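You operate a simulated robot arm through the tools that you are given. There is no shell and no other tool. Be economical: measure what you need, move in short steps, check, and stop when the job is done.

You are at the controls of a simulated robot arm. One attempt, no reset.

## Task
Undo the lunch box and take the foil parcel out.
Fine: both catches up; lid and parcel on the table, divider left in its slot.
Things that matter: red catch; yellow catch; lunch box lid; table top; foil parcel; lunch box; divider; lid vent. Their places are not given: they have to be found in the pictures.

The check looks at the end state, three seconds after you hand in, the way a careful person would. Anything else that was tipped, shoved, dropped, spilled or broken makes it a failure. A push-on lid holds only when it is set on centred and level and pressed home; a screw cap is set on level and turned clockwise until tight.

## Robot
A 6-joint arm with a two-finger parallel gripper, fixed in place. Base frame: the origin is at the foot of the arm, x ahead of it, y to its left, z up; the work surface is at about z = 750. Units: mm, degrees, N and s.
With the tool pointing down near the work surface it reaches from about 180 to 640 mm from the base axis. Its first joint turns from -66.0 to 66.0 degrees. Payload 2.7 kg.
Tool frame: the origin (TCP) lies between the finger pads and is the grasp point; the fingertips stand 23 mm ahead of it; z points along the fingers, y is the line along which they close. Largest opening 94 mm; finger width 38, thickness 10; the body of the gripper, 54 by 96 mm, starts 39 mm behind the TCP.
Orientation is told as [roll, pitch, yaw] about the base's x, y, z axes, in that order, counted from this pose: with the fingers straight down and closing along the base's y, the tool's x points along the base's -x, its y along +y and its z along -z.

## Interface
- The arm moves only by the tool play_rows. Its arguments are lists of equal length, an entry for each row: "travel": the shift along the base's x, y, z in mm, a list of three; "angular": the turn, a rotation vector about the base's x, y, z in degrees, a list of three; "gripper": the finger opening in mm, from 0 to 94. In form: {"travel": [[x, y, z], ...], "angular": [[ax, ay, az], ...], "gripper": [gripper, ...]}. A call has 1 to 8 rows; each row shifts and turns the commanded pose from where the row before left it. Rows are played at 5 a second. More than 50 mm and 8.6 degrees between two rows, or a gripper value outside its range, and nothing of the call is played. A pose out of reach is approached as far as the arm can. The call stops where the force on the tool passes 90 N (or 10 N more than at its start, if that is more) or the arm is blocked; 0.2 s more then pass. Each finger travels about 45 mm/s and halts on what it meets, pressing with about 22 N; the grip force reading is that of the motor and also rises with nothing between the fingers. The clock runs only during rows and for 0.2 s after the last one: add rows that do not move to give the fingers time. The reply holds the time, the measured pose of the TCP, the force on the tool along the base axes, the opening and the grip force, in the units named above and with some noise.
- Cameras (640 x 400 px; columns grow to the right, rows downward): "scene" is fixed at [83, -441.4, 1402.6]; the picture's right is [0.68, -0.73, 0.00], its down [-0.43, -0.40, -0.81] and it looks along [0.59, 0.55, -0.59] (base axes); focal length 320 px, centre (320, 200). "wrist" rides on the gripper at [-39, 0, -44] in the tool frame; the picture's right is [0.00, -1.00, 0.00], its down [0.97, 0.00, -0.24] and it looks along [0.24, 0.00, 0.97] (tool axes); focal length 218 px, centre (320, 200).
- camera(camera): a new picture of that camera. It takes no simulated time.
- measure_at(camera, pixels): for up to 12 pixels [column, row] of the newest picture of that camera ("zoom" is the newest enlarged one), the place [x, y, z] in the base frame of the surface seen there, good to about 2 mm. It takes no simulated time.
- close_up(camera, box): a new picture of the part [left, top, right, bottom] of that camera's present view, enlarged. It takes no simulated time.
- hand_in(): hands the job in; it is judged then, once.

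Go step by step. Measure first, check grasps and placings, and put right what went wrong. The budget is 80 turns and 46 pictures, counting those below and the enlarged ones. Unless the task says otherwise, let go and move clear before handing in, and close with one line.

The tools are called after "Emit:" as name(argument=value, ...) on one line, values as JSON. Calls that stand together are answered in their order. play_rows: Moves the arm, as the interface text tells. Its arguments: {"type":"object","properties":{"travel":{"type":"array"},"angular":{"type":"array"},"gripper":{"type":"array"}},"required":["travel","angular","gripper"]} The other tools are called the same way: camera (camera) takes a picture; measure_at (camera, pixels) gives the place of the surface under pixels of a picture; close_up (camera, box) takes an enlarged picture of a part of a camera's view; hand_in () hands the job in.

At the start:

```text
t: 0.0
ee_pos: [394.6, 35.5, 1013.2]
orientation: [0.0, 0.1, 0.0]
wrist_force: [-0.4, 0.1, -0.8]
width: 94.0
grip_force: 0.1
```

scene: 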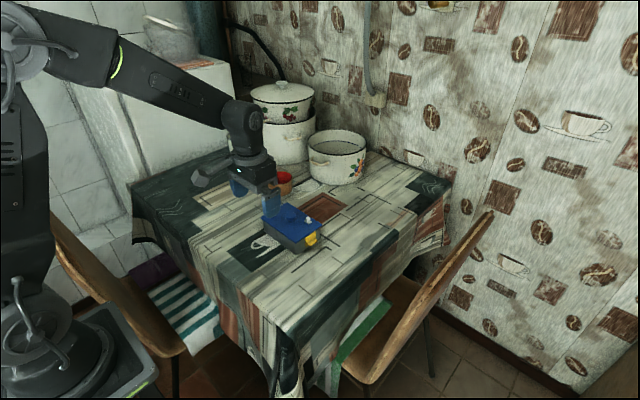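
wrist: 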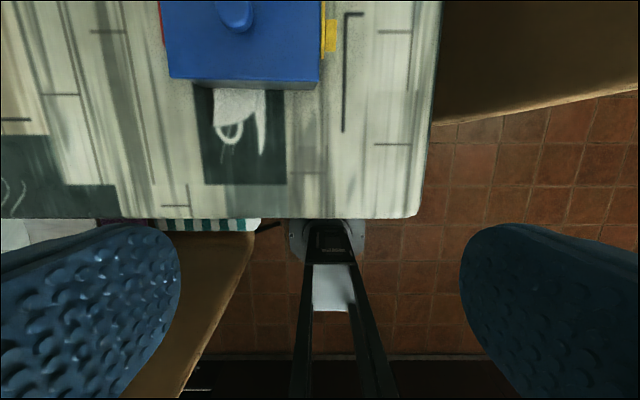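

The scene shows the blue-lidded box around (290,225), with a yellow catch at (312,238). I'll take an enlarged view to find the details.

Emit:
close_up(camera="scene", box=[220, 150, 380, 270])

Emit:
close_up(camera="wrist", box=[120, 0, 380, 160])

```text
3.33 times, centred on (300, 210) of scene
```

zoom: 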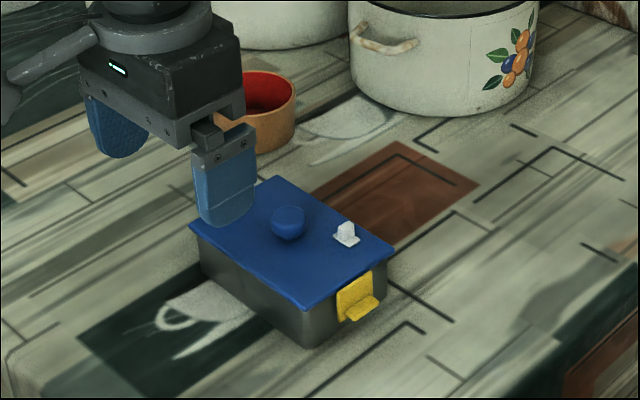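

```text
2.46 times, centred on (250, 80) of wrist
```

zoom: 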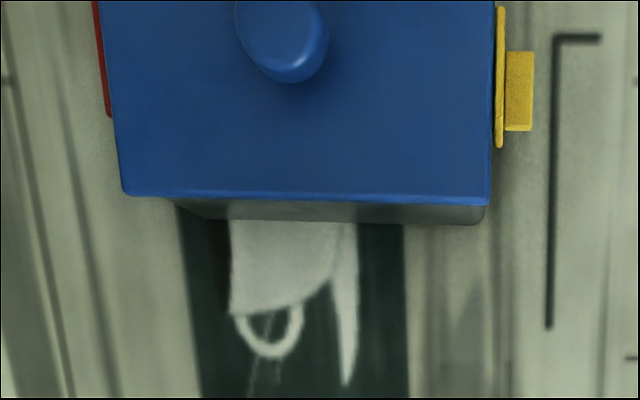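

The zoomed wrist view shows the lid's near edge, part of the round knob, the red catch on the left and the yellow catch on the right with its tab. I'll measure these and move the wrist camera over the box.

Emit:
measure_at(camera="zoom", pixels=[[125, 190], [488, 200], [300, 120], [285, 30], [500, 60], [520, 70], [520, 125], [520, 55], [530, 90], [105, 60], [600, 200], [50, 200]])

Emit:
play_rows(travel=[[40, 0, 0], [40, 0, 0], [30, 0, 0], [0, 0, 0]], angular=[[0, 0, 0], [0, 0, 0], [0, 0, 0], [0, 0, 0]], gripper=[94, 94, 94, 94])

Emit:
camera(camera="wrist")

```text
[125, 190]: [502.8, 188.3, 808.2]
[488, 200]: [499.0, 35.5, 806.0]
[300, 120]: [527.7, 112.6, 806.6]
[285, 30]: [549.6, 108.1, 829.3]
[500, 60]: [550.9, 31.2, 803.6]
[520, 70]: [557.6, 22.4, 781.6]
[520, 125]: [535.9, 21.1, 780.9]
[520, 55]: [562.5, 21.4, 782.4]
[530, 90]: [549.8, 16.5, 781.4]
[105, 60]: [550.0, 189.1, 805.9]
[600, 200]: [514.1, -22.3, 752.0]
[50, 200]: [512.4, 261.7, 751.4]
```

```text
t: 1.0
ee_pos: [503.9, 34.4, 1013.3]
orientation: [0.1, 0.0, 0.0]
wrist_force: [0.4, -0.1, -0.6]
width: 93.9
grip_force: 0.0
```

```text
41 pictures are left
```

wrist: 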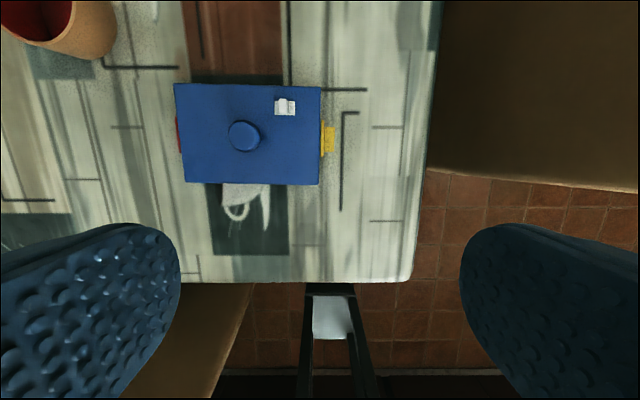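

Emit:
close_up(camera="wrist", box=[160, 70, 352, 190])

Emit:
measure_at(camera="wrist", pixels=[[176, 85], [320, 89], [187, 181], [317, 183], [244, 135], [231, 135], [260, 135], [244, 123], [285, 104], [180, 135], [332, 139], [90, 45]])

```text
3.33 times, centred on (256, 130) of wrist
```

zoom: 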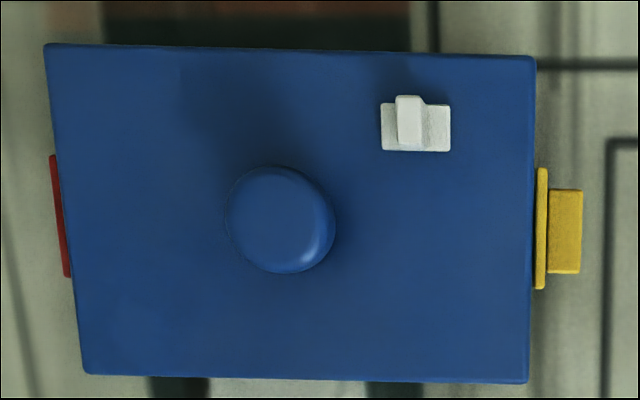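

```text
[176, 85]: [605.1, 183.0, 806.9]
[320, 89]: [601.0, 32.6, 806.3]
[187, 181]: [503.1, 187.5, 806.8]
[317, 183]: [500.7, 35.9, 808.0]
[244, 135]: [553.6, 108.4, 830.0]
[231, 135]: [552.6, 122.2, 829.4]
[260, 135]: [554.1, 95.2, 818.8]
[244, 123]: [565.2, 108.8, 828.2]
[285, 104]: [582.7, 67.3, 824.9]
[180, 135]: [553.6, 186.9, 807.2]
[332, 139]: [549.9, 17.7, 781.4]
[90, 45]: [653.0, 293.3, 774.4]
```

The lid spans x 501–605, y 34–187 with its top at z 807, and the knob is at (553,109). Next I'll look at the catches' side: the yellow one from the scene camera, and the red one by moving the wrist to the left.

Emit:
close_up(camera="scene", box=[288, 215, 336, 245])

Emit:
play_rows(travel=[[0, 50, 0], [0, 50, 0], [0, 50, 0], [0, 50, 0], [0, 50, 0], [0, 0, 0]], angular=[[0, 0, 0], [0, 0, 0], [0, 0, 0], [0, 0, 0], [0, 0, 0], [0, 0, 0]], gripper=[94, 94, 94, 94, 94, 94])

Emit:
camera(camera="wrist")

Emit:
camera(camera="scene")

```text
13.33 times, centred on (312, 230) of scene
```

zoom: 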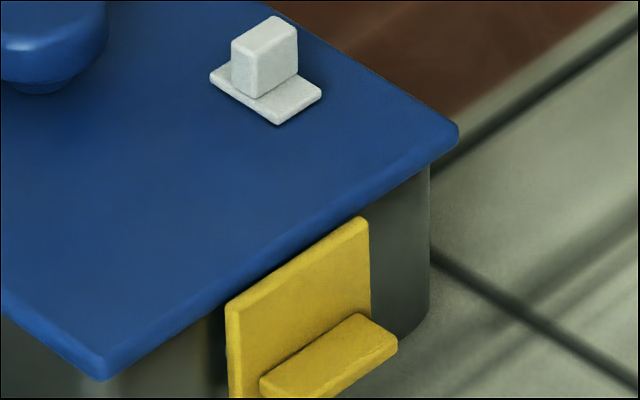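

```text
t: 2.4
ee_pos: [502.8, 284.0, 1013.5]
orientation: [0.1, 0.0, -0.1]
wrist_force: [1.2, 0.1, 0.9]
width: 94.1
grip_force: 0.1
```

```text
38 pictures are left
```

wrist: 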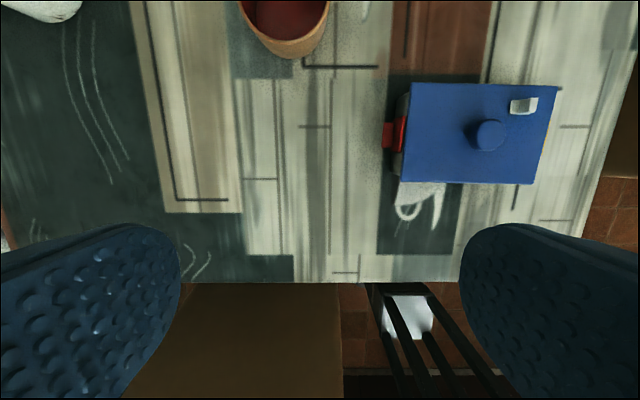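

```text
37 pictures are left
```

scene: 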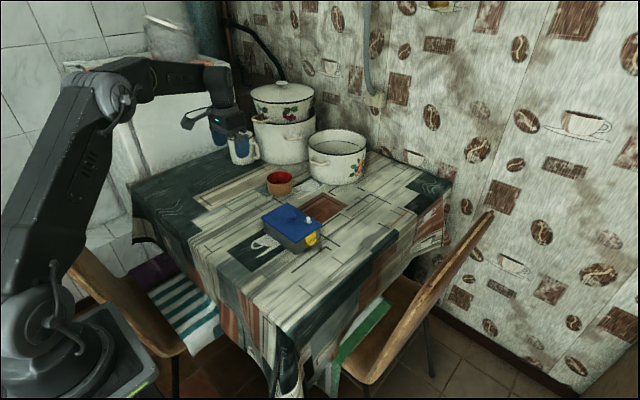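

Emit:
close_up(camera="wrist", box=[360, 80, 456, 190])

Emit:
close_up(camera="scene", box=[190, 100, 450, 270])

Emit:
measure_at(camera="wrist", pixels=[[387, 136], [384, 136], [388, 125], [388, 146], [401, 135], [400, 100], [396, 170], [290, 45], [280, 10], [40, 10], [200, 205], [340, 120]])

Emit:
measure_at(camera="scene", pixels=[[240, 160], [279, 176], [268, 183], [290, 183], [325, 170], [340, 180], [281, 193], [405, 200], [355, 235], [300, 280], [220, 230], [330, 210]])

```text
3.64 times, centred on (408, 135) of wrist
```

zoom: 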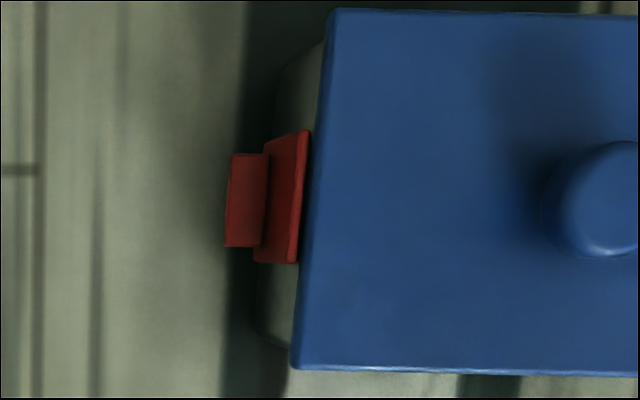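

```text
2.35 times, centred on (320, 185) of scene
```

zoom: 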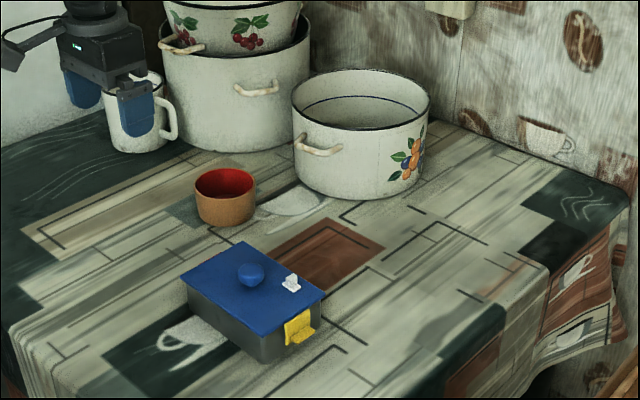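

```text
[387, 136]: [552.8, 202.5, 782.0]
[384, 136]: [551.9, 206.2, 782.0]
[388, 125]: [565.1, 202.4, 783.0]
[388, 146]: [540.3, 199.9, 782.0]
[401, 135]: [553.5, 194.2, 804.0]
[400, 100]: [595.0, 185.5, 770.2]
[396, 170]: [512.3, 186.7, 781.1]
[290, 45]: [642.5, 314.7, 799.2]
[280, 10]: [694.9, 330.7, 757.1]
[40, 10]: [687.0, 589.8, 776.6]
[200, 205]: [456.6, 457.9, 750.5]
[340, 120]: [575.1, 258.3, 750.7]
```

```text
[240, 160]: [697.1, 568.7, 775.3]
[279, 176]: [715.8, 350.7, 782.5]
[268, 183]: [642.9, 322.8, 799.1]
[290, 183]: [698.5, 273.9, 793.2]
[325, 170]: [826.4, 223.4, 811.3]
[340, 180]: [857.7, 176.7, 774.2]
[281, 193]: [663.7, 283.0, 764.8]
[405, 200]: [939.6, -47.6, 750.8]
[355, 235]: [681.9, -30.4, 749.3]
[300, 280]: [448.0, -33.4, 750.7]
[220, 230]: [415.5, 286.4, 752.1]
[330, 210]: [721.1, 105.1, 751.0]
```

The red tab is at about (552.5, 201, 780), a mirror image of the yellow one at (550, 20, 781), and both plates look hinged at their tops. I'll turn the gripper 90° to close along x and tilt it inward, so I can grip the red tab by its ends and swing it up.

Emit:
play_rows(travel=[[10, 0, 0], [10, 0, 0], [10, 0, 0], [10, 0, 0], [10, 0, 0], [0, 0, 0], [0, 0, 0], [0, 0, 0]], angular=[[0, 0, 8.5], [0, 0, 8.5], [0, 0, 8.5], [0, 0, 8.5], [0, 0, 8.5], [0, 0, 8.5], [0, 0, 8.5], [0, 0, 8.5]], gripper=[80, 70, 60, 60, 60, 60, 60, 60])

Emit:
play_rows(travel=[[0, 0, 0], [0, 0, 0], [0, 0, -20], [0, 0, -40], [0, 0, -40], [0, 0, 0], [0, 0, 0]], angular=[[0, 0, 8.5], [0, 0, 8.5], [0, 0, 3], [-8.5, 0, 0], [-8.5, 0, 0], [-8, 0, 0], [0, 0, 0]], gripper=[60, 60, 60, 60, 60, 60, 60])

Emit:
camera(camera="wrist")

```text
t: 4.2
ee_pos: [553.3, 283.8, 1011.6]
orientation: [0.1, 0.0, 68.2]
wrist_force: [-0.9, 0.5, -0.1]
width: 60.0
grip_force: 0.1
```

```text
t: 5.8
ee_pos: [542.0, 275.9, 912.9]
orientation: [-1.0, 25.1, 87.7]
wrist_force: [0.6, -0.5, -0.6]
width: 59.7
grip_force: 0.1
out of reach, approached as far as the arm can: row 6
```

```text
34 pictures are left
```

wrist: 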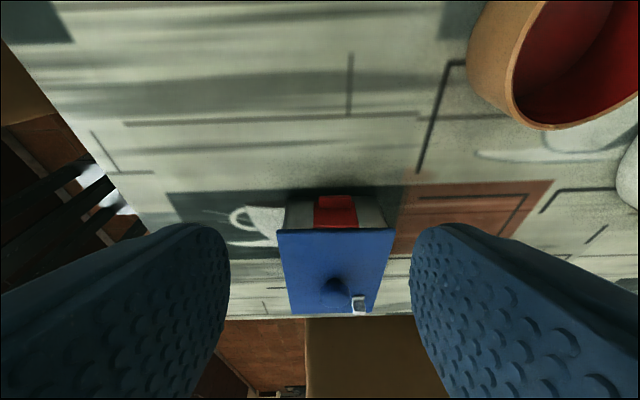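

The tilt is right but the height put the pose slightly out of reach. I'll descend closer, outside the red catch.

Emit:
play_rows(travel=[[0, -10, -40], [0, -10, -40], [0, -10, -20], [0, 0, 0]], angular=[[0, 0, 0], [0, 0, 0], [0, 0, 0], [0, 0, 0]], gripper=[60, 60, 60, 60])

```text
t: 6.8
ee_pos: [541.0, 247.0, 812.0]
orientation: [-0.9, 24.9, 87.8]
wrist_force: [-0.7, 0.4, 0.6]
width: 60.0
grip_force: 0.1
```

Emit:
play_rows(travel=[[11.5, 0, -15], [0, 0, -10], [0, -13, 0], [0, -10, 0], [0, 0, 0]], angular=[[0, 0, 0], [0, 0, 0], [0, 0, 0], [0, 0, 0], [0, 0, 0]], gripper=[60, 60, 60, 60, 60])

Emit:
camera(camera="wrist")

```text
t: 8.0
ee_pos: [553.6, 223.6, 786.9]
orientation: [-1.0, 24.9, 87.8]
wrist_force: [0.3, -0.7, -0.1]
width: 59.8
grip_force: 0.1
```

```text
33 pictures are left
```

wrist: 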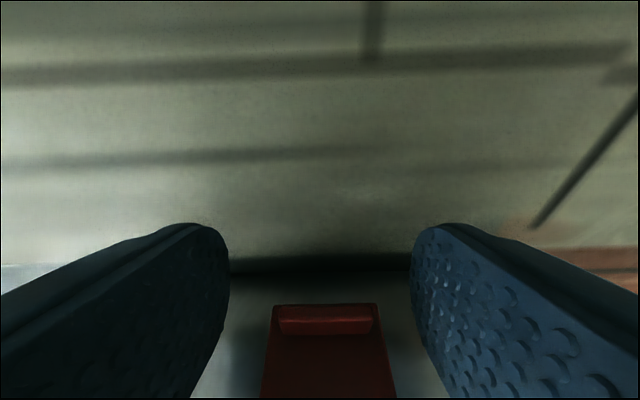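

The red tab (325,318) is centred between the fingers, but their tips are rounded, so I'll go 6 mm further in and then close.

Emit:
play_rows(travel=[[0, -6, -2], [0, 0, 0], [0, 0, 0], [0, 0, 0], [0, 0, 0]], angular=[[0, 0, 0], [0, 0, 0], [0, 0, 0], [0, 0, 0], [0, 0, 0]], gripper=[60, 45, 25, 20, 20])

Emit:
camera(camera="wrist")

```text
t: 9.2
ee_pos: [553.2, 217.8, 785.0]
orientation: [-0.9, 24.8, 87.7]
wrist_force: [0.6, 1.4, 1.5]
width: 38.9
grip_force: 22.1
```

```text
32 pictures are left
```

wrist: 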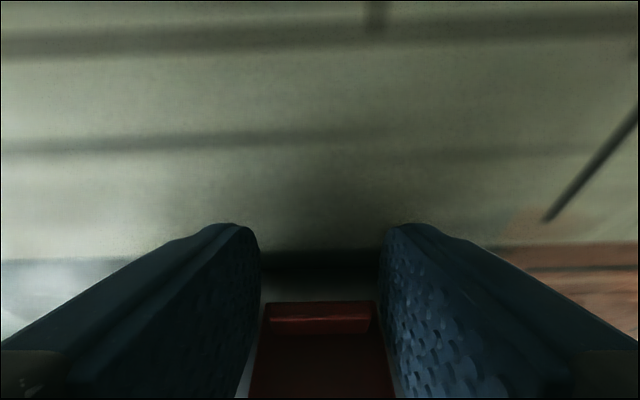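

The fingers stopped at 38.9 mm, so they hold the plate's side edges as well as the tab, which still works for turning it. I'll swing it about the top hinge in small steps and watch the force.

Emit:
play_rows(travel=[[0, 2.4, 3.8], [0, 1.85, 4.07], [0, 1.26, 4.28], [0, 0, 0]], angular=[[8, 0, 0], [8, 0, 0], [8, 0, 0], [0, 0, 0]], gripper=[20, 20, 20, 20])

Emit:
camera(camera="wrist")

```text
t: 10.2
ee_pos: [553.8, 223.3, 796.0]
orientation: [0.0, 0.9, 88.0]
wrist_force: [0.6, 0.2, 1.3]
width: 39.0
grip_force: 21.8
```

```text
31 pictures are left
```

wrist: 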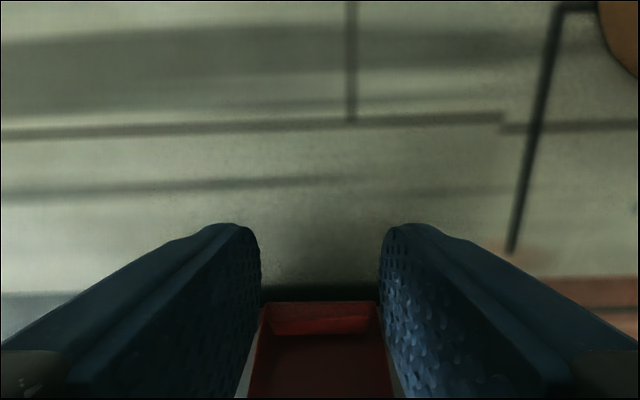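

The catch turned with the fingers: it looks the same in the picture and the force is negligible. I'll continue the arc.

Emit:
play_rows(travel=[[0, 0.65, 4.43], [0, 0.02, 4.47], [0, -0.59, 4.43], [0, -1.2, 4.31], [0, 0, 0]], angular=[[8, 0, 0], [8, 0, 0], [8, 0, 0], [8, 0, 0], [0, 0, 0]], gripper=[20, 20, 20, 20, 20])

Emit:
camera(camera="wrist")

Emit:
close_up(camera="scene", box=[220, 150, 380, 270])

```text
t: 11.4
ee_pos: [557.8, 222.7, 822.7]
orientation: [-0.1, -31.3, 88.3]
wrist_force: [0.8, -1.5, 45.7]
width: 29.2
grip_force: 22.0
```

```text
30 pictures are left
```

wrist: 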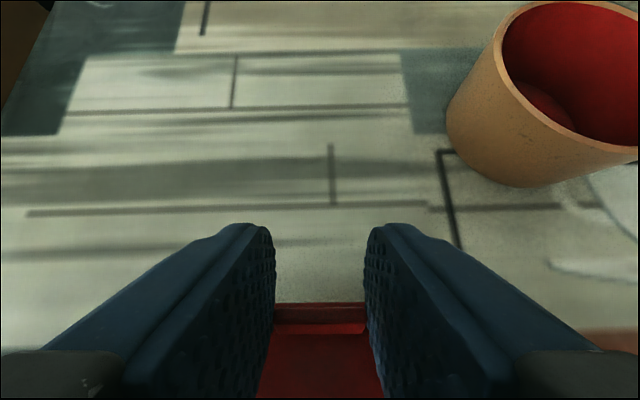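

```text
3.33 times, centred on (300, 210) of scene
```

zoom: 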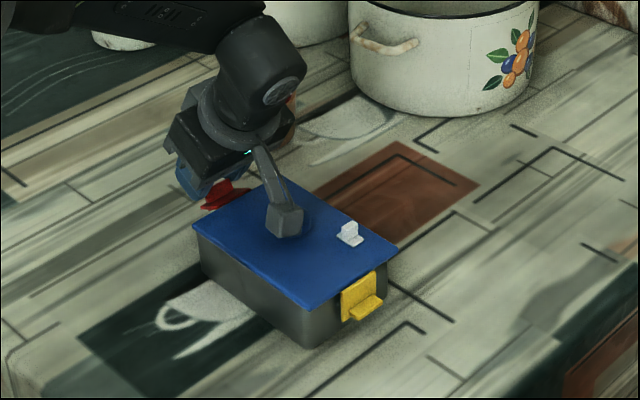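

The red catch is up near (225,195), but a bar on the arm is now pressing on the knob at (285,220), with a force of 46 N. I'll open the fingers and lift straight off.

Emit:
play_rows(travel=[[0, 0, 3], [0, 0, 2], [0, 0, 10], [0, 0, 30], [0, 0, 40], [0, 0, 0]], angular=[[0, 0, 0], [0, 0, 0], [0, 0, 0], [0, 0, 0], [0, 0, 0], [0, 0, 0]], gripper=[45, 60, 60, 60, 60, 60])

Emit:
close_up(camera="scene", box=[220, 150, 380, 270])

Emit:
camera(camera="wrist")

```text
t: 12.8
ee_pos: [553.0, 222.5, 898.6]
orientation: [1.3, -30.9, 87.6]
wrist_force: [0.1, -1.1, -0.2]
width: 59.8
grip_force: 0.1
```

```text
3.33 times, centred on (300, 210) of scene
```

zoom: 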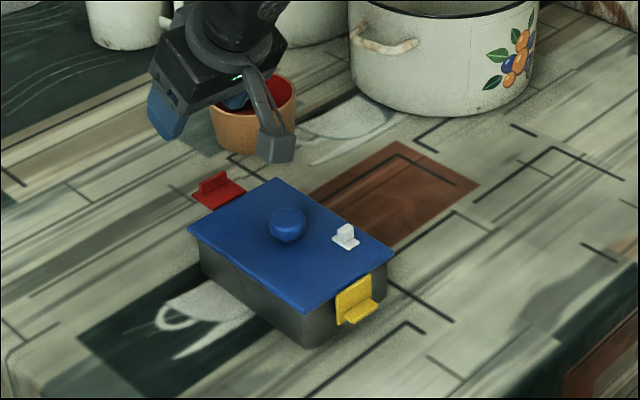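

```text
27 pictures are left
```

wrist: 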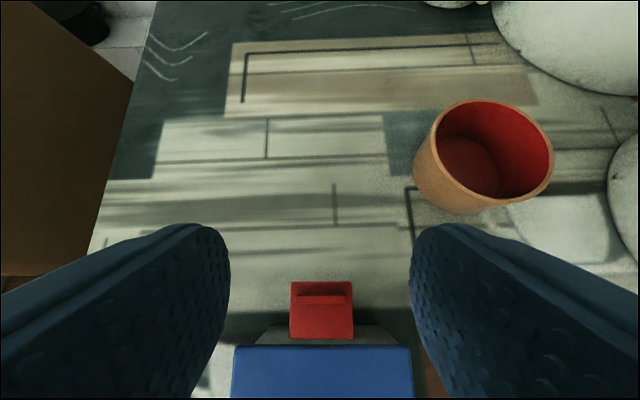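

The red catch now stands up, with its plate level and its tab upright, and the box hasn't moved. The present tilt also suits the yellow catch, with the bar on the outside, so I'll move over to the outside of the yellow side.

Emit:
play_rows(travel=[[0, -10, 30], [0, -48, 0], [0, -48, 0], [0, -48, 0], [0, -48, 0], [0, -48, 0], [0, -30, 0], [0, 0, 0]], angular=[[-6, 0, 0], [0, 0, 0], [0, 0, 0], [0, 0, 0], [0, 0, 0], [0, 0, 0], [0, 0, 0], [0, 0, 0]], gripper=[60, 60, 60, 60, 60, 60, 60, 60])

Emit:
play_rows(travel=[[0, 0, -45], [0, 0, -45], [0, 0, -30], [0, 0, 0]], angular=[[0, 0, 0], [0, 0, 0], [0, 0, 0], [0, 0, 0]], gripper=[60, 60, 60, 60])

Emit:
camera(camera="wrist")

Emit:
close_up(camera="scene", box=[220, 150, 380, 270])

```text
t: 14.6
ee_pos: [553.7, -57.9, 928.9]
orientation: [0.9, -25.0, 87.7]
wrist_force: [0.8, -0.4, 0.7]
width: 60.3
grip_force: 0.0
```

```text
t: 15.6
ee_pos: [554.3, -56.6, 809.4]
orientation: [0.9, -25.0, 87.8]
wrist_force: [-0.8, 0.4, -0.4]
width: 59.9
grip_force: 0.1
```

```text
26 pictures are left
```

wrist: 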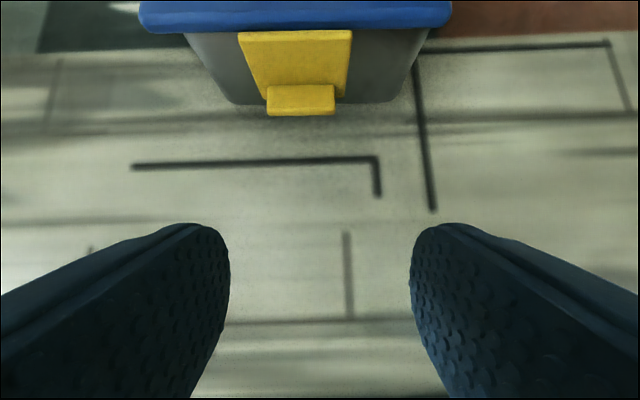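

```text
3.33 times, centred on (300, 210) of scene
```

zoom: 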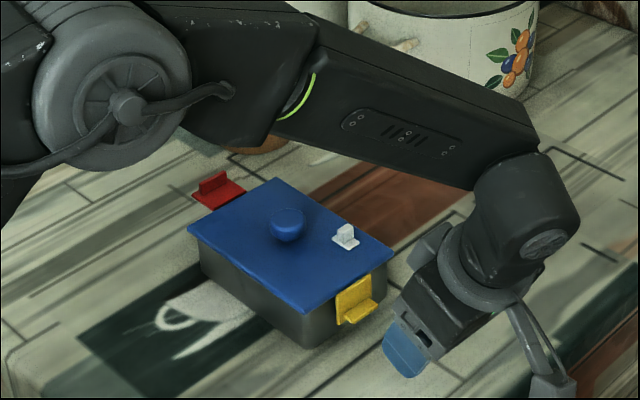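

Emit:
measure_at(camera="wrist", pixels=[[241, 35], [349, 35], [262, 85], [340, 85], [272, 97], [330, 97], [300, 97], [300, 87], [300, 110], [300, 60]])

```text
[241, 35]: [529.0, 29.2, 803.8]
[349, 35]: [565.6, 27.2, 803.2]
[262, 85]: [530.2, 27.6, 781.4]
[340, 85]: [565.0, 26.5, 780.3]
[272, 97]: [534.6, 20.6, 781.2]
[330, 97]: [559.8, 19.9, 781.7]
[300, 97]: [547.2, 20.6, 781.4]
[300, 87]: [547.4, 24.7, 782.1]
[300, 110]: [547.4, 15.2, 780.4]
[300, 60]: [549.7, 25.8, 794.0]
```

The yellow tab is centred at x 547.3 with its plate face at y 27.5. I'll move in to (547.5, 4.5, 785) and close.

Emit:
play_rows(travel=[[-6.6, 15, -14], [0, 20, -10], [0, 20, 0], [0, 6, 0], [0, 0, 0]], angular=[[0, 0, 0], [0, 0, 0], [0, 0, 0], [0, 0, 0], [0, 0, 0]], gripper=[60, 60, 60, 60, 60])

Emit:
play_rows(travel=[[0, 0, 0], [0, 0, 0], [0, 0, 0], [0, 0, 0]], angular=[[0, 0, 0], [0, 0, 0], [0, 0, 0], [0, 0, 0]], gripper=[45, 25, 20, 20])

Emit:
camera(camera="wrist")

```text
t: 16.8
ee_pos: [546.6, 2.7, 785.1]
orientation: [0.9, -25.0, 87.7]
wrist_force: [-0.4, -0.1, -0.5]
width: 60.1
grip_force: 0.1
```

```text
t: 17.8
ee_pos: [547.5, 3.3, 785.2]
orientation: [0.9, -25.1, 87.8]
wrist_force: [2.2, 0.9, 0.0]
width: 38.6
grip_force: 22.5
```

```text
24 pictures are left
```

wrist: 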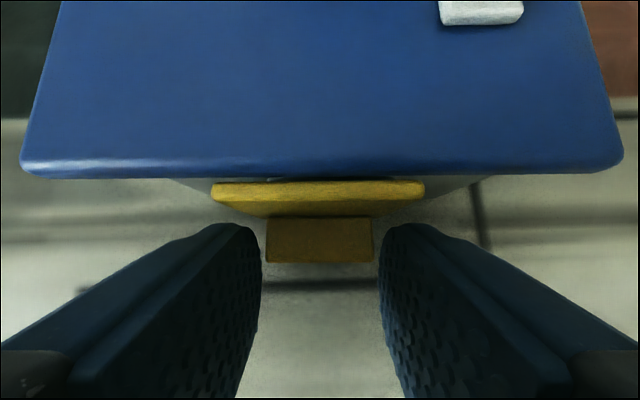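

The grip matches the red one at 38.6 mm, so I'll run the mirrored arc.

Emit:
play_rows(travel=[[0, -2.4, 3.8], [0, -1.85, 4.07], [0, -1.26, 4.28], [0, -0.65, 4.43], [0, 0, 0]], angular=[[-8, 0, 0], [-8, 0, 0], [-8, 0, 0], [-8, 0, 0], [0, 0, 0]], gripper=[20, 20, 20, 20, 20])

Emit:
play_rows(travel=[[0, -0.02, 4.47], [0, 0.59, 4.43], [0, 1.2, 4.31], [0, 0, 0]], angular=[[-8, 0, 0], [-8, 0, 0], [-8, 0, 0], [0, 0, 0]], gripper=[20, 20, 20, 20])

Emit:
camera(camera="wrist")

Emit:
close_up(camera="scene", box=[220, 150, 380, 270])

```text
t: 19.0
ee_pos: [547.0, -2.6, 802.1]
orientation: [-0.3, 7.1, 88.0]
wrist_force: [-1.0, 1.5, 2.4]
width: 39.1
grip_force: 22.1
```

```text
t: 20.0
ee_pos: [547.5, -1.4, 816.2]
orientation: [-1.2, 31.1, 87.7]
wrist_force: [-1.2, 0.5, 2.2]
width: 38.9
grip_force: 21.9
```

```text
23 pictures are left
```

wrist: 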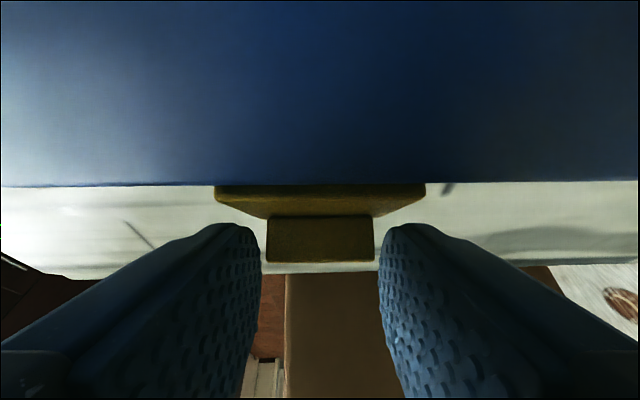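

```text
3.33 times, centred on (300, 210) of scene
```

zoom: 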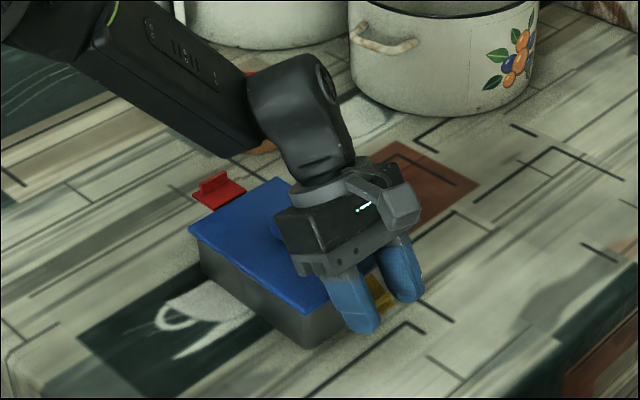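

It's at 56° with no resistance. I'll go 16° further, which still clears the white vent, then release and back off.

Emit:
play_rows(travel=[[0, 1.79, 4.09], [0, 2.35, 3.81], [0, 0, 0]], angular=[[-8, 0, 0], [-8, 0, 0], [0, 0, 0]], gripper=[20, 20, 20])

Emit:
camera(camera="wrist")

```text
t: 20.8
ee_pos: [546.8, 3.5, 823.5]
orientation: [-2.1, 47.1, 87.0]
wrist_force: [1.0, 2.7, 4.0]
width: 38.6
grip_force: 21.7
```

```text
21 pictures are left
```

wrist: 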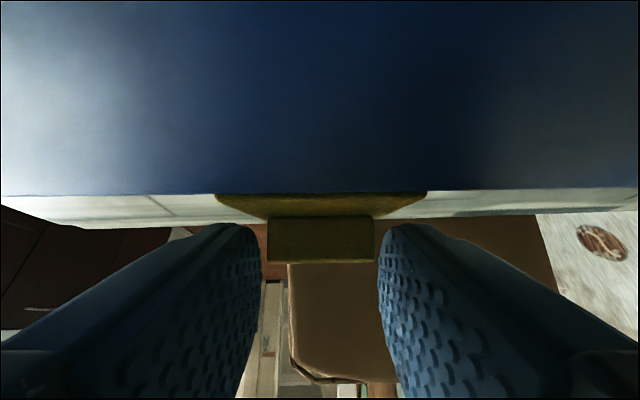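

Emit:
play_rows(travel=[[0, 2.85, 3.44], [0, 0, 0], [0, 0, 0], [0, 0, 0], [0, -5, 15], [0, -5, 40], [0, -10, 45], [0, 0, 0]], angular=[[-8, 0, 0], [0, 0, 0], [0, 0, 0], [0, 0, 0], [0, 0, 0], [0, 0, 0], [8, 0, 0], [0, 0, 0]], gripper=[20, 20, 45, 60, 60, 60, 60, 60])

Emit:
close_up(camera="scene", box=[220, 150, 380, 270])

```text
t: 22.6
ee_pos: [545.3, -14.3, 926.0]
orientation: [-2.1, 46.9, 87.3]
wrist_force: [-0.2, -0.1, 1.0]
width: 60.0
grip_force: 0.0
```

```text
3.33 times, centred on (300, 210) of scene
```

zoom: 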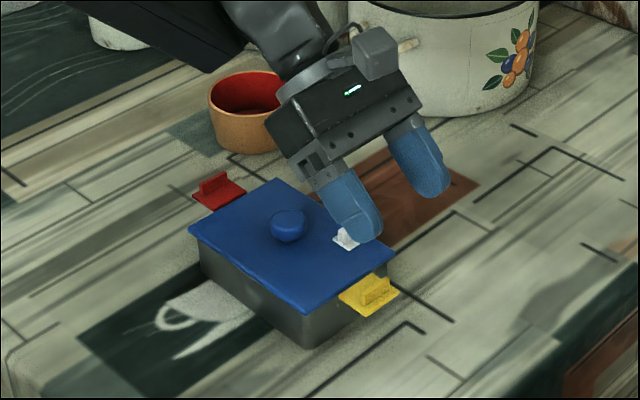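

Both catches are up. Next I'll bring the tool upright above the knob at (553,109), and measure the table edges for putting the lid down.

Emit:
play_rows(travel=[[0, 20, 0], [0, 20, 0], [0, 20, 0], [0, 20, 0], [4, 20, 0], [4, 23, 0], [0, 0, 0]], angular=[[8, 0, 0], [8, 0, 0], [8, 0, 0], [8, 0, 0], [8, 0, 0], [7, 0, 0], [0, 0, 0]], gripper=[60, 60, 60, 60, 60, 60, 60])

Emit:
camera(camera="wrist")

Emit:
camera(camera="scene")

Emit:
measure_at(camera="scene", pixels=[[170, 245], [200, 262], [215, 285], [262, 300], [272, 310], [300, 295], [330, 285], [350, 270], [240, 260], [200, 215]])

```text
t: 24.2
ee_pos: [554.5, 108.8, 927.8]
orientation: [0.0, -0.1, 88.1]
wrist_force: [-1.0, 0.4, -0.3]
width: 59.9
grip_force: 0.1
```

```text
19 pictures are left
```

wrist: 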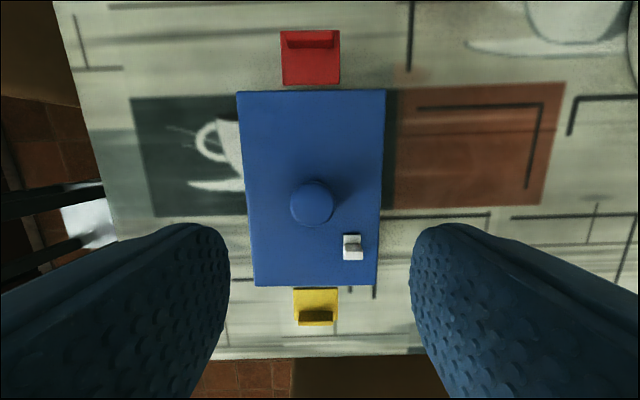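

```text
18 pictures are left
```

scene: 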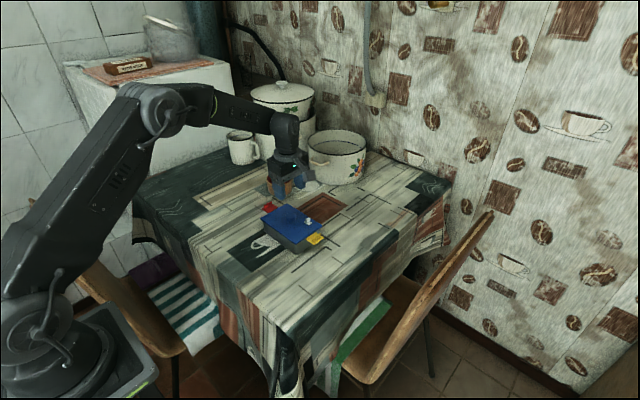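

```text
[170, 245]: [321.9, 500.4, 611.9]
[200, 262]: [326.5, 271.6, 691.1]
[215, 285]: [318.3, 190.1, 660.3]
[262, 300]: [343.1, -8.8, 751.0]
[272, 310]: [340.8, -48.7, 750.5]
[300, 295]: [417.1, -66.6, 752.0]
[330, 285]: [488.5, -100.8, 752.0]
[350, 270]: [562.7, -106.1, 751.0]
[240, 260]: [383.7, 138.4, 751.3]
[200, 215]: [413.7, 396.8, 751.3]
```

The knob appears at (312,204) and the near table edge is around x 340, so there's room. I'll confirm the knob position and then descend.

Emit:
measure_at(camera="wrist", pixels=[[312, 205], [295, 205], [330, 205], [312, 185], [310, 40], [316, 300], [300, 60], [316, 318]])

Emit:
play_rows(travel=[[0, 0, -40], [0, 0, -34], [0, 0, -10], [0, 0, -10], [0, 0, 0]], angular=[[0, 0, 0], [0, 0, 0], [0, 0, 0], [0, 0, 0], [0, 0, 0]], gripper=[60, 60, 60, 60, 60])

```text
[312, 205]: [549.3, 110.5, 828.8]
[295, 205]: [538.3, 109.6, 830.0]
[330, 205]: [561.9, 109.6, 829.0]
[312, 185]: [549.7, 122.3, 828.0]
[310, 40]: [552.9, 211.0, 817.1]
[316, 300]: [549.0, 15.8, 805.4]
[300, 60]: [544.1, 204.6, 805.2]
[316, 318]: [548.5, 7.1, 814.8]
```

```text
t: 25.4
ee_pos: [555.1, 109.9, 832.9]
orientation: [0.0, -0.1, 88.0]
wrist_force: [0.1, 1.0, 0.4]
width: 60.0
grip_force: 0.0
```

The knob centre is x≈550, y≈110. I'll shift 5 mm in x, close, and then lift a little.

Emit:
play_rows(travel=[[-5, 0, 0], [0, 0, 0], [0, 0, 0], [0, 0, 0], [0, 0, 0]], angular=[[0, 0, 0], [0, 0, 0], [0, 0, 0], [0, 0, 0], [0, 0, 0]], gripper=[60, 45, 30, 15, 15])

Emit:
play_rows(travel=[[0, 0, 3], [0, 0, 5], [0, 0, 7], [0, 0, 0]], angular=[[0, 0, 0], [0, 0, 0], [0, 0, 0], [0, 0, 0]], gripper=[15, 15, 15, 15])

Emit:
close_up(camera="scene", box=[220, 150, 380, 270])

```text
t: 26.6
ee_pos: [549.2, 108.1, 833.8]
orientation: [0.1, 0.0, 88.0]
wrist_force: [-0.4, 0.2, 1.7]
width: 31.5
grip_force: 21.7
```

```text
t: 27.6
ee_pos: [549.8, 107.4, 847.5]
orientation: [0.0, 0.0, 88.0]
wrist_force: [0.3, -0.2, -0.8]
width: 31.3
grip_force: 22.1
```

```text
3.33 times, centred on (300, 210) of scene
```

zoom: 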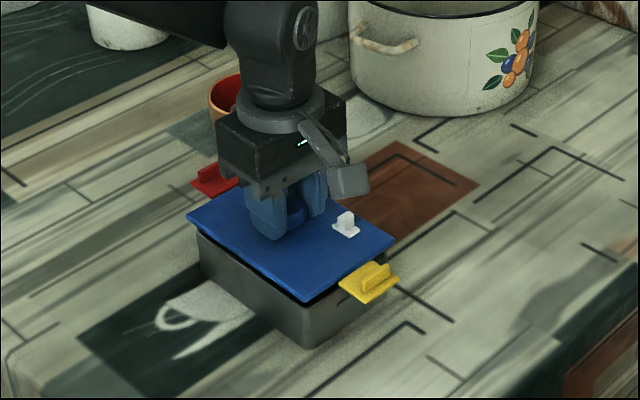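

The lid lifts freely while the catches stay with the box. I'll raise it and carry it to the open table area on the left.

Emit:
play_rows(travel=[[0, 0, 30], [0, 0, 40], [-10, 40, 0], [-10, 48, 0], [-15, 48, 0], [-15, 48, 0], [-20, 48, 0], [0, 0, 0]], angular=[[0, 0, 0], [0, 0, 0], [0, 0, 0], [0, 0, 0], [0, 0, 0], [0, 0, 0], [0, 0, 0], [0, 0, 0]], gripper=[15, 15, 15, 15, 15, 15, 15, 15])

Emit:
camera(camera="scene")

Emit:
close_up(camera="scene", box=[220, 150, 380, 270])

```text
refused: row 5 steps farther than a row can; nothing moved
```

```text
16 pictures are left
```

scene: 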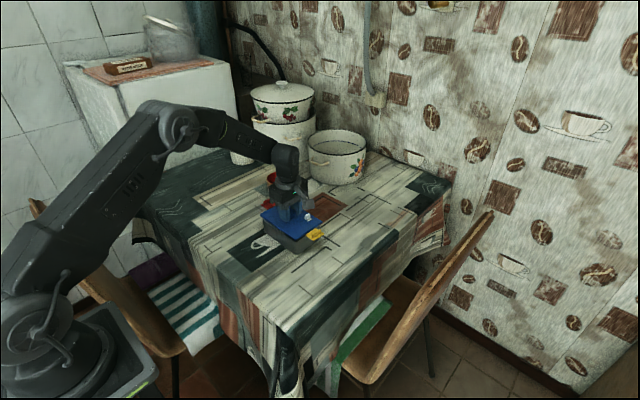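

```text
3.33 times, centred on (300, 210) of scene
```

zoom: 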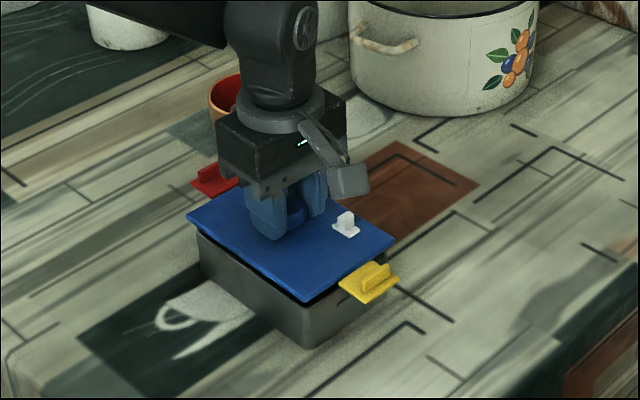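

That call was refused because one step was too long. I'll repeat it with shorter steps.

Emit:
play_rows(travel=[[0, 0, 30], [0, 0, 40], [-10, 45, 0], [-14, 46, 0], [-14, 46, 0], [-14, 46, 0], [-14, 46, 0], [0, 0, 0]], angular=[[0, 0, 0], [0, 0, 0], [0, 0, 0], [0, 0, 0], [0, 0, 0], [0, 0, 0], [0, 0, 0], [0, 0, 0]], gripper=[15, 15, 15, 15, 15, 15, 15, 15])

Emit:
close_up(camera="scene", box=[180, 110, 380, 270])

```text
t: 29.4
ee_pos: [485.0, 338.2, 916.1]
orientation: [0.0, 0.0, 88.1]
wrist_force: [-0.5, -0.3, -2.0]
width: 31.2
grip_force: 22.2
```

```text
2.50 times, centred on (280, 190) of scene
```

zoom: 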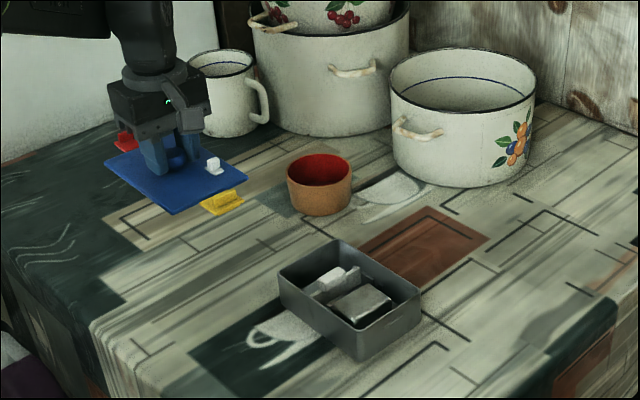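

The box is open: the foil parcel is the block at (360,305) and there's a divider next to it. The catches ride on the lid; the spot below is clear, so I'll lower it.

Emit:
play_rows(travel=[[0, 0, -40], [0, 0, -40], [0, 0, -30], [0, 0, -10], [0, 0, -4], [0, 0, 0]], angular=[[0, 0, 0], [0, 0, 0], [0, 0, 0], [0, 0, 0], [0, 0, 0], [0, 0, 0]], gripper=[15, 15, 15, 15, 15, 15])

Emit:
close_up(camera="scene", box=[200, 150, 296, 210])

```text
t: 30.8
ee_pos: [484.0, 337.1, 792.8]
orientation: [0.0, 0.0, 88.0]
wrist_force: [0.6, -0.1, -0.4]
width: 31.4
grip_force: 22.1
```

```text
6.67 times, centred on (248, 180) of scene
```

zoom: 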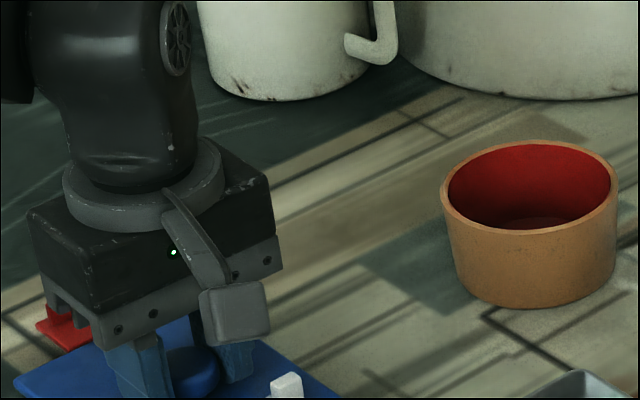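

Emit:
play_rows(travel=[[0, 0, -3], [0, 0, -2], [0, 0, -2], [0, 0, 0]], angular=[[0, 0, 0], [0, 0, 0], [0, 0, 0], [0, 0, 0]], gripper=[15, 15, 15, 15])

```text
t: 31.8
ee_pos: [484.2, 338.3, 789.1]
orientation: [-0.2, -0.1, 88.0]
wrist_force: [-7.1, -3.5, 20.8]
width: 31.4
grip_force: 22.0
```

There's contact at TCP z 789 with 21 N, so the lid is on the table. I'll ease up, release and rise.

Emit:
play_rows(travel=[[0, 0, 2.5], [0, 0, 0], [0, 0, 0], [0, 0, 20], [0, 0, 45], [0, 0, 45], [0, 0, 0]], angular=[[0, 0, 0], [0, 0, 0], [0, 0, 0], [0, 0, 0], [0, 0, 0], [0, 0, 0], [0, 0, 0]], gripper=[25, 45, 60, 60, 60, 60, 60])

Emit:
play_rows(travel=[[10, -45, 0], [10, -45, 0], [10, -45, 0], [15, -45, 0], [10, -45, 0], [10, -10, 0], [0, 0, 0]], angular=[[0, 0, 0], [0, 0, 0], [0, 0, 0], [0, 0, 0], [0, 0, 0], [0, 0, 0], [0, 0, 0]], gripper=[60, 60, 60, 60, 60, 60, 60])

Emit:
camera(camera="wrist")

Emit:
close_up(camera="scene", box=[180, 120, 340, 260])

```text
t: 33.4
ee_pos: [481.8, 336.3, 899.0]
orientation: [0.0, 0.1, 88.0]
wrist_force: [0.0, 0.4, 0.5]
width: 59.8
grip_force: 0.1
```

```text
t: 35.0
ee_pos: [548.0, 103.5, 899.8]
orientation: [0.0, 0.0, 88.0]
wrist_force: [-0.5, 0.3, -0.5]
width: 59.8
grip_force: 0.1
```

```text
12 pictures are left
```

wrist: 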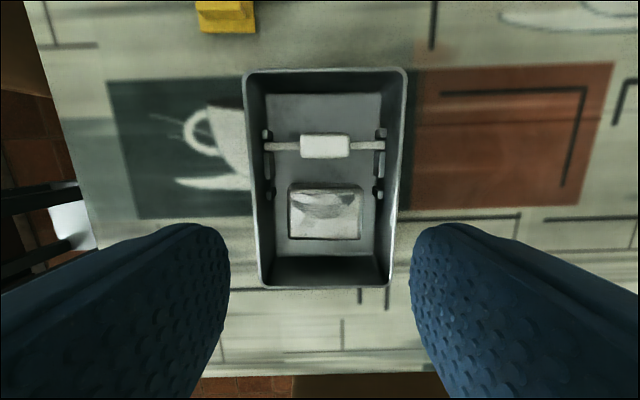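

```text
2.86 times, centred on (260, 190) of scene
```

zoom: 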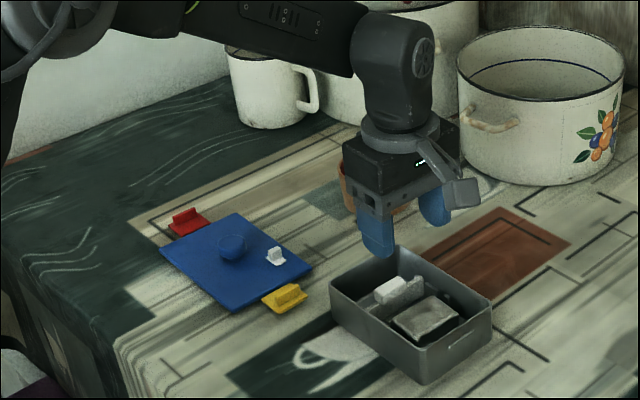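

The lid lies flat with both catches up. Now I'll measure the parcel, the divider and the inner walls.

Emit:
close_up(camera="wrist", box=[230, 55, 422, 295])

Emit:
measure_at(camera="wrist", pixels=[[291, 188], [362, 190], [291, 238], [360, 239], [326, 215], [325, 145], [325, 157], [280, 146], [256, 200], [396, 200], [325, 286], [276, 240]])

```text
1.67 times, centred on (326, 175) of wrist
```

zoom: 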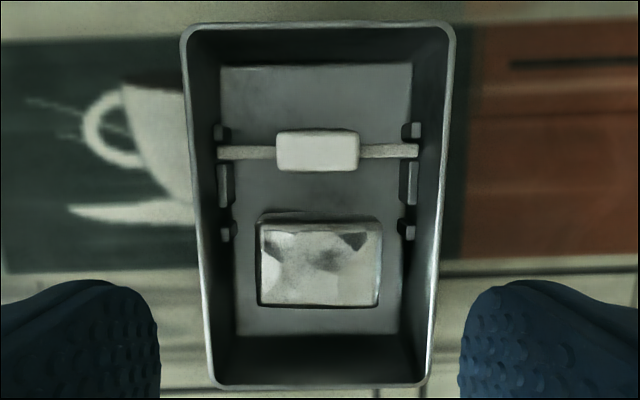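

```text
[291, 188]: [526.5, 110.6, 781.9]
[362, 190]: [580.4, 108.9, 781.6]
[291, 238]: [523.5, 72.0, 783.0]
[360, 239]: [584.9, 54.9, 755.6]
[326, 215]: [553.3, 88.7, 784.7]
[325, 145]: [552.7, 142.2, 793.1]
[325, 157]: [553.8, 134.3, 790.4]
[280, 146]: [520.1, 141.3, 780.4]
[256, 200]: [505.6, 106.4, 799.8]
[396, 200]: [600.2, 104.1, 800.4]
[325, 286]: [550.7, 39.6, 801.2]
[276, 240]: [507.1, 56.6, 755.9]
```

The parcel spans x 526–580, y 71–110 with its top at 783, and the divider handle starts at y≈134. Closing along y has the best clearance, so I'll turn the tool by -90° above it.

Emit:
play_rows(travel=[[0, 0, 0], [0, 0, 0], [0, 0, 0], [0, 0, 0], [0, 0, 0], [0, 0, 0], [0, 0, 0], [0, 0, 0]], angular=[[0, 0, -8.4], [0, 0, -8.4], [0, 0, -8.4], [0, 0, -8.4], [0, 0, -8.4], [0, 0, -8.4], [0, 0, -8.4], [0, 0, -8.4]], gripper=[56, 56, 56, 56, 56, 56, 56, 56])

Emit:
play_rows(travel=[[0, 0, 0], [2.5, -6, 0], [2, -6, -20], [0, 0, -20], [0, 0, -20], [0, 0, 0]], angular=[[0, 0, -8.4], [0, 0, -8.4], [0, 0, -6], [0, 0, 0], [0, 0, 0], [0, 0, 0]], gripper=[56, 56, 56, 56, 56, 56])

Emit:
camera(camera="wrist")

```text
t: 36.8
ee_pos: [549.5, 102.5, 898.6]
orientation: [-0.1, 0.0, 20.6]
wrist_force: [-0.2, 0.1, 0.3]
width: 55.8
grip_force: 0.1
```

```text
t: 38.2
ee_pos: [555.6, 90.8, 839.2]
orientation: [0.1, -0.1, -2.1]
wrist_force: [0.1, 0.3, -0.5]
width: 56.0
grip_force: 0.0
```

```text
9 pictures are left
```

wrist: 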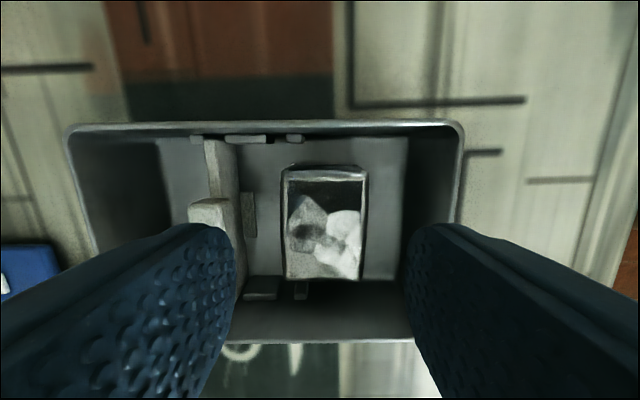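

Emit:
measure_at(camera="wrist", pixels=[[225, 206], [215, 202], [220, 150], [284, 178], [367, 175], [286, 277], [360, 277], [325, 240], [405, 160]])

```text
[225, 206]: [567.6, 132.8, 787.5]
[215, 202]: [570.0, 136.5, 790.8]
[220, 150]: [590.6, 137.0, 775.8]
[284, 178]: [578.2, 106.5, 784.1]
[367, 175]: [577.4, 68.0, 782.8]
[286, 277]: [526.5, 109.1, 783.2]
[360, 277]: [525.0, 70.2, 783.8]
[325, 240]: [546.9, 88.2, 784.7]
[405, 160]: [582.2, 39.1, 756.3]
```

The parcel centre is about (552, 88.5). I'll shift slightly away from the divider, descend so the tips are about 6 mm above the box floor, then close.

Emit:
play_rows(travel=[[-3.5, -2.6, 0], [0, 0, -20], [0, 0, -20], [0, 0, -14], [0, 0, 0]], angular=[[0, 0, 0], [0, 0, 0], [0, 0, 0], [0, 0, 0], [0, 0, 0]], gripper=[56, 56, 56, 56, 56])

Emit:
play_rows(travel=[[0, 0, 0], [0, 0, 0], [0, 0, 0], [0, 0, 0]], angular=[[0, 0, 0], [0, 0, 0], [0, 0, 0], [0, 0, 0]], gripper=[45, 30, 25, 25])

Emit:
play_rows(travel=[[0, 0, 10], [0, 0, 20], [0, 0, 30], [0, 0, 0]], angular=[[0, 0, 0], [0, 0, 0], [0, 0, 0], [0, 0, 0]], gripper=[25, 25, 25, 25])

Emit:
close_up(camera="scene", box=[180, 120, 340, 260])

```text
t: 39.4
ee_pos: [549.5, 89.0, 783.4]
orientation: [0.0, -0.2, -1.9]
wrist_force: [-0.2, -1.0, -0.8]
width: 55.8
grip_force: 0.0
```

```text
t: 40.4
ee_pos: [550.4, 89.2, 785.4]
orientation: [0.0, 0.0, -2.1]
wrist_force: [0.2, 0.2, 0.0]
width: 45.4
grip_force: 22.0
```

```text
t: 41.4
ee_pos: [551.0, 88.0, 846.5]
orientation: [0.0, -0.1, -1.9]
wrist_force: [-0.1, 0.0, -1.1]
width: 45.5
grip_force: 21.9
```

```text
2.86 times, centred on (260, 190) of scene
```

zoom: 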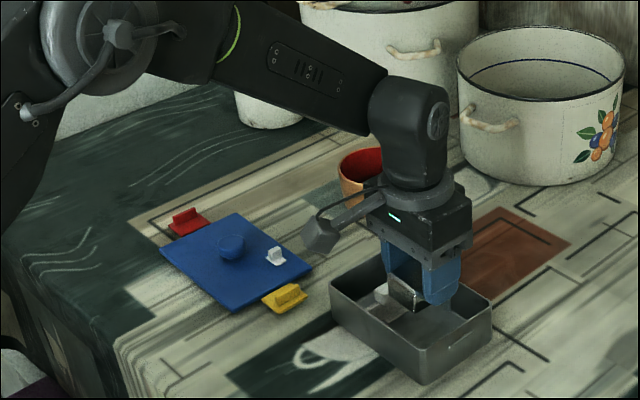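

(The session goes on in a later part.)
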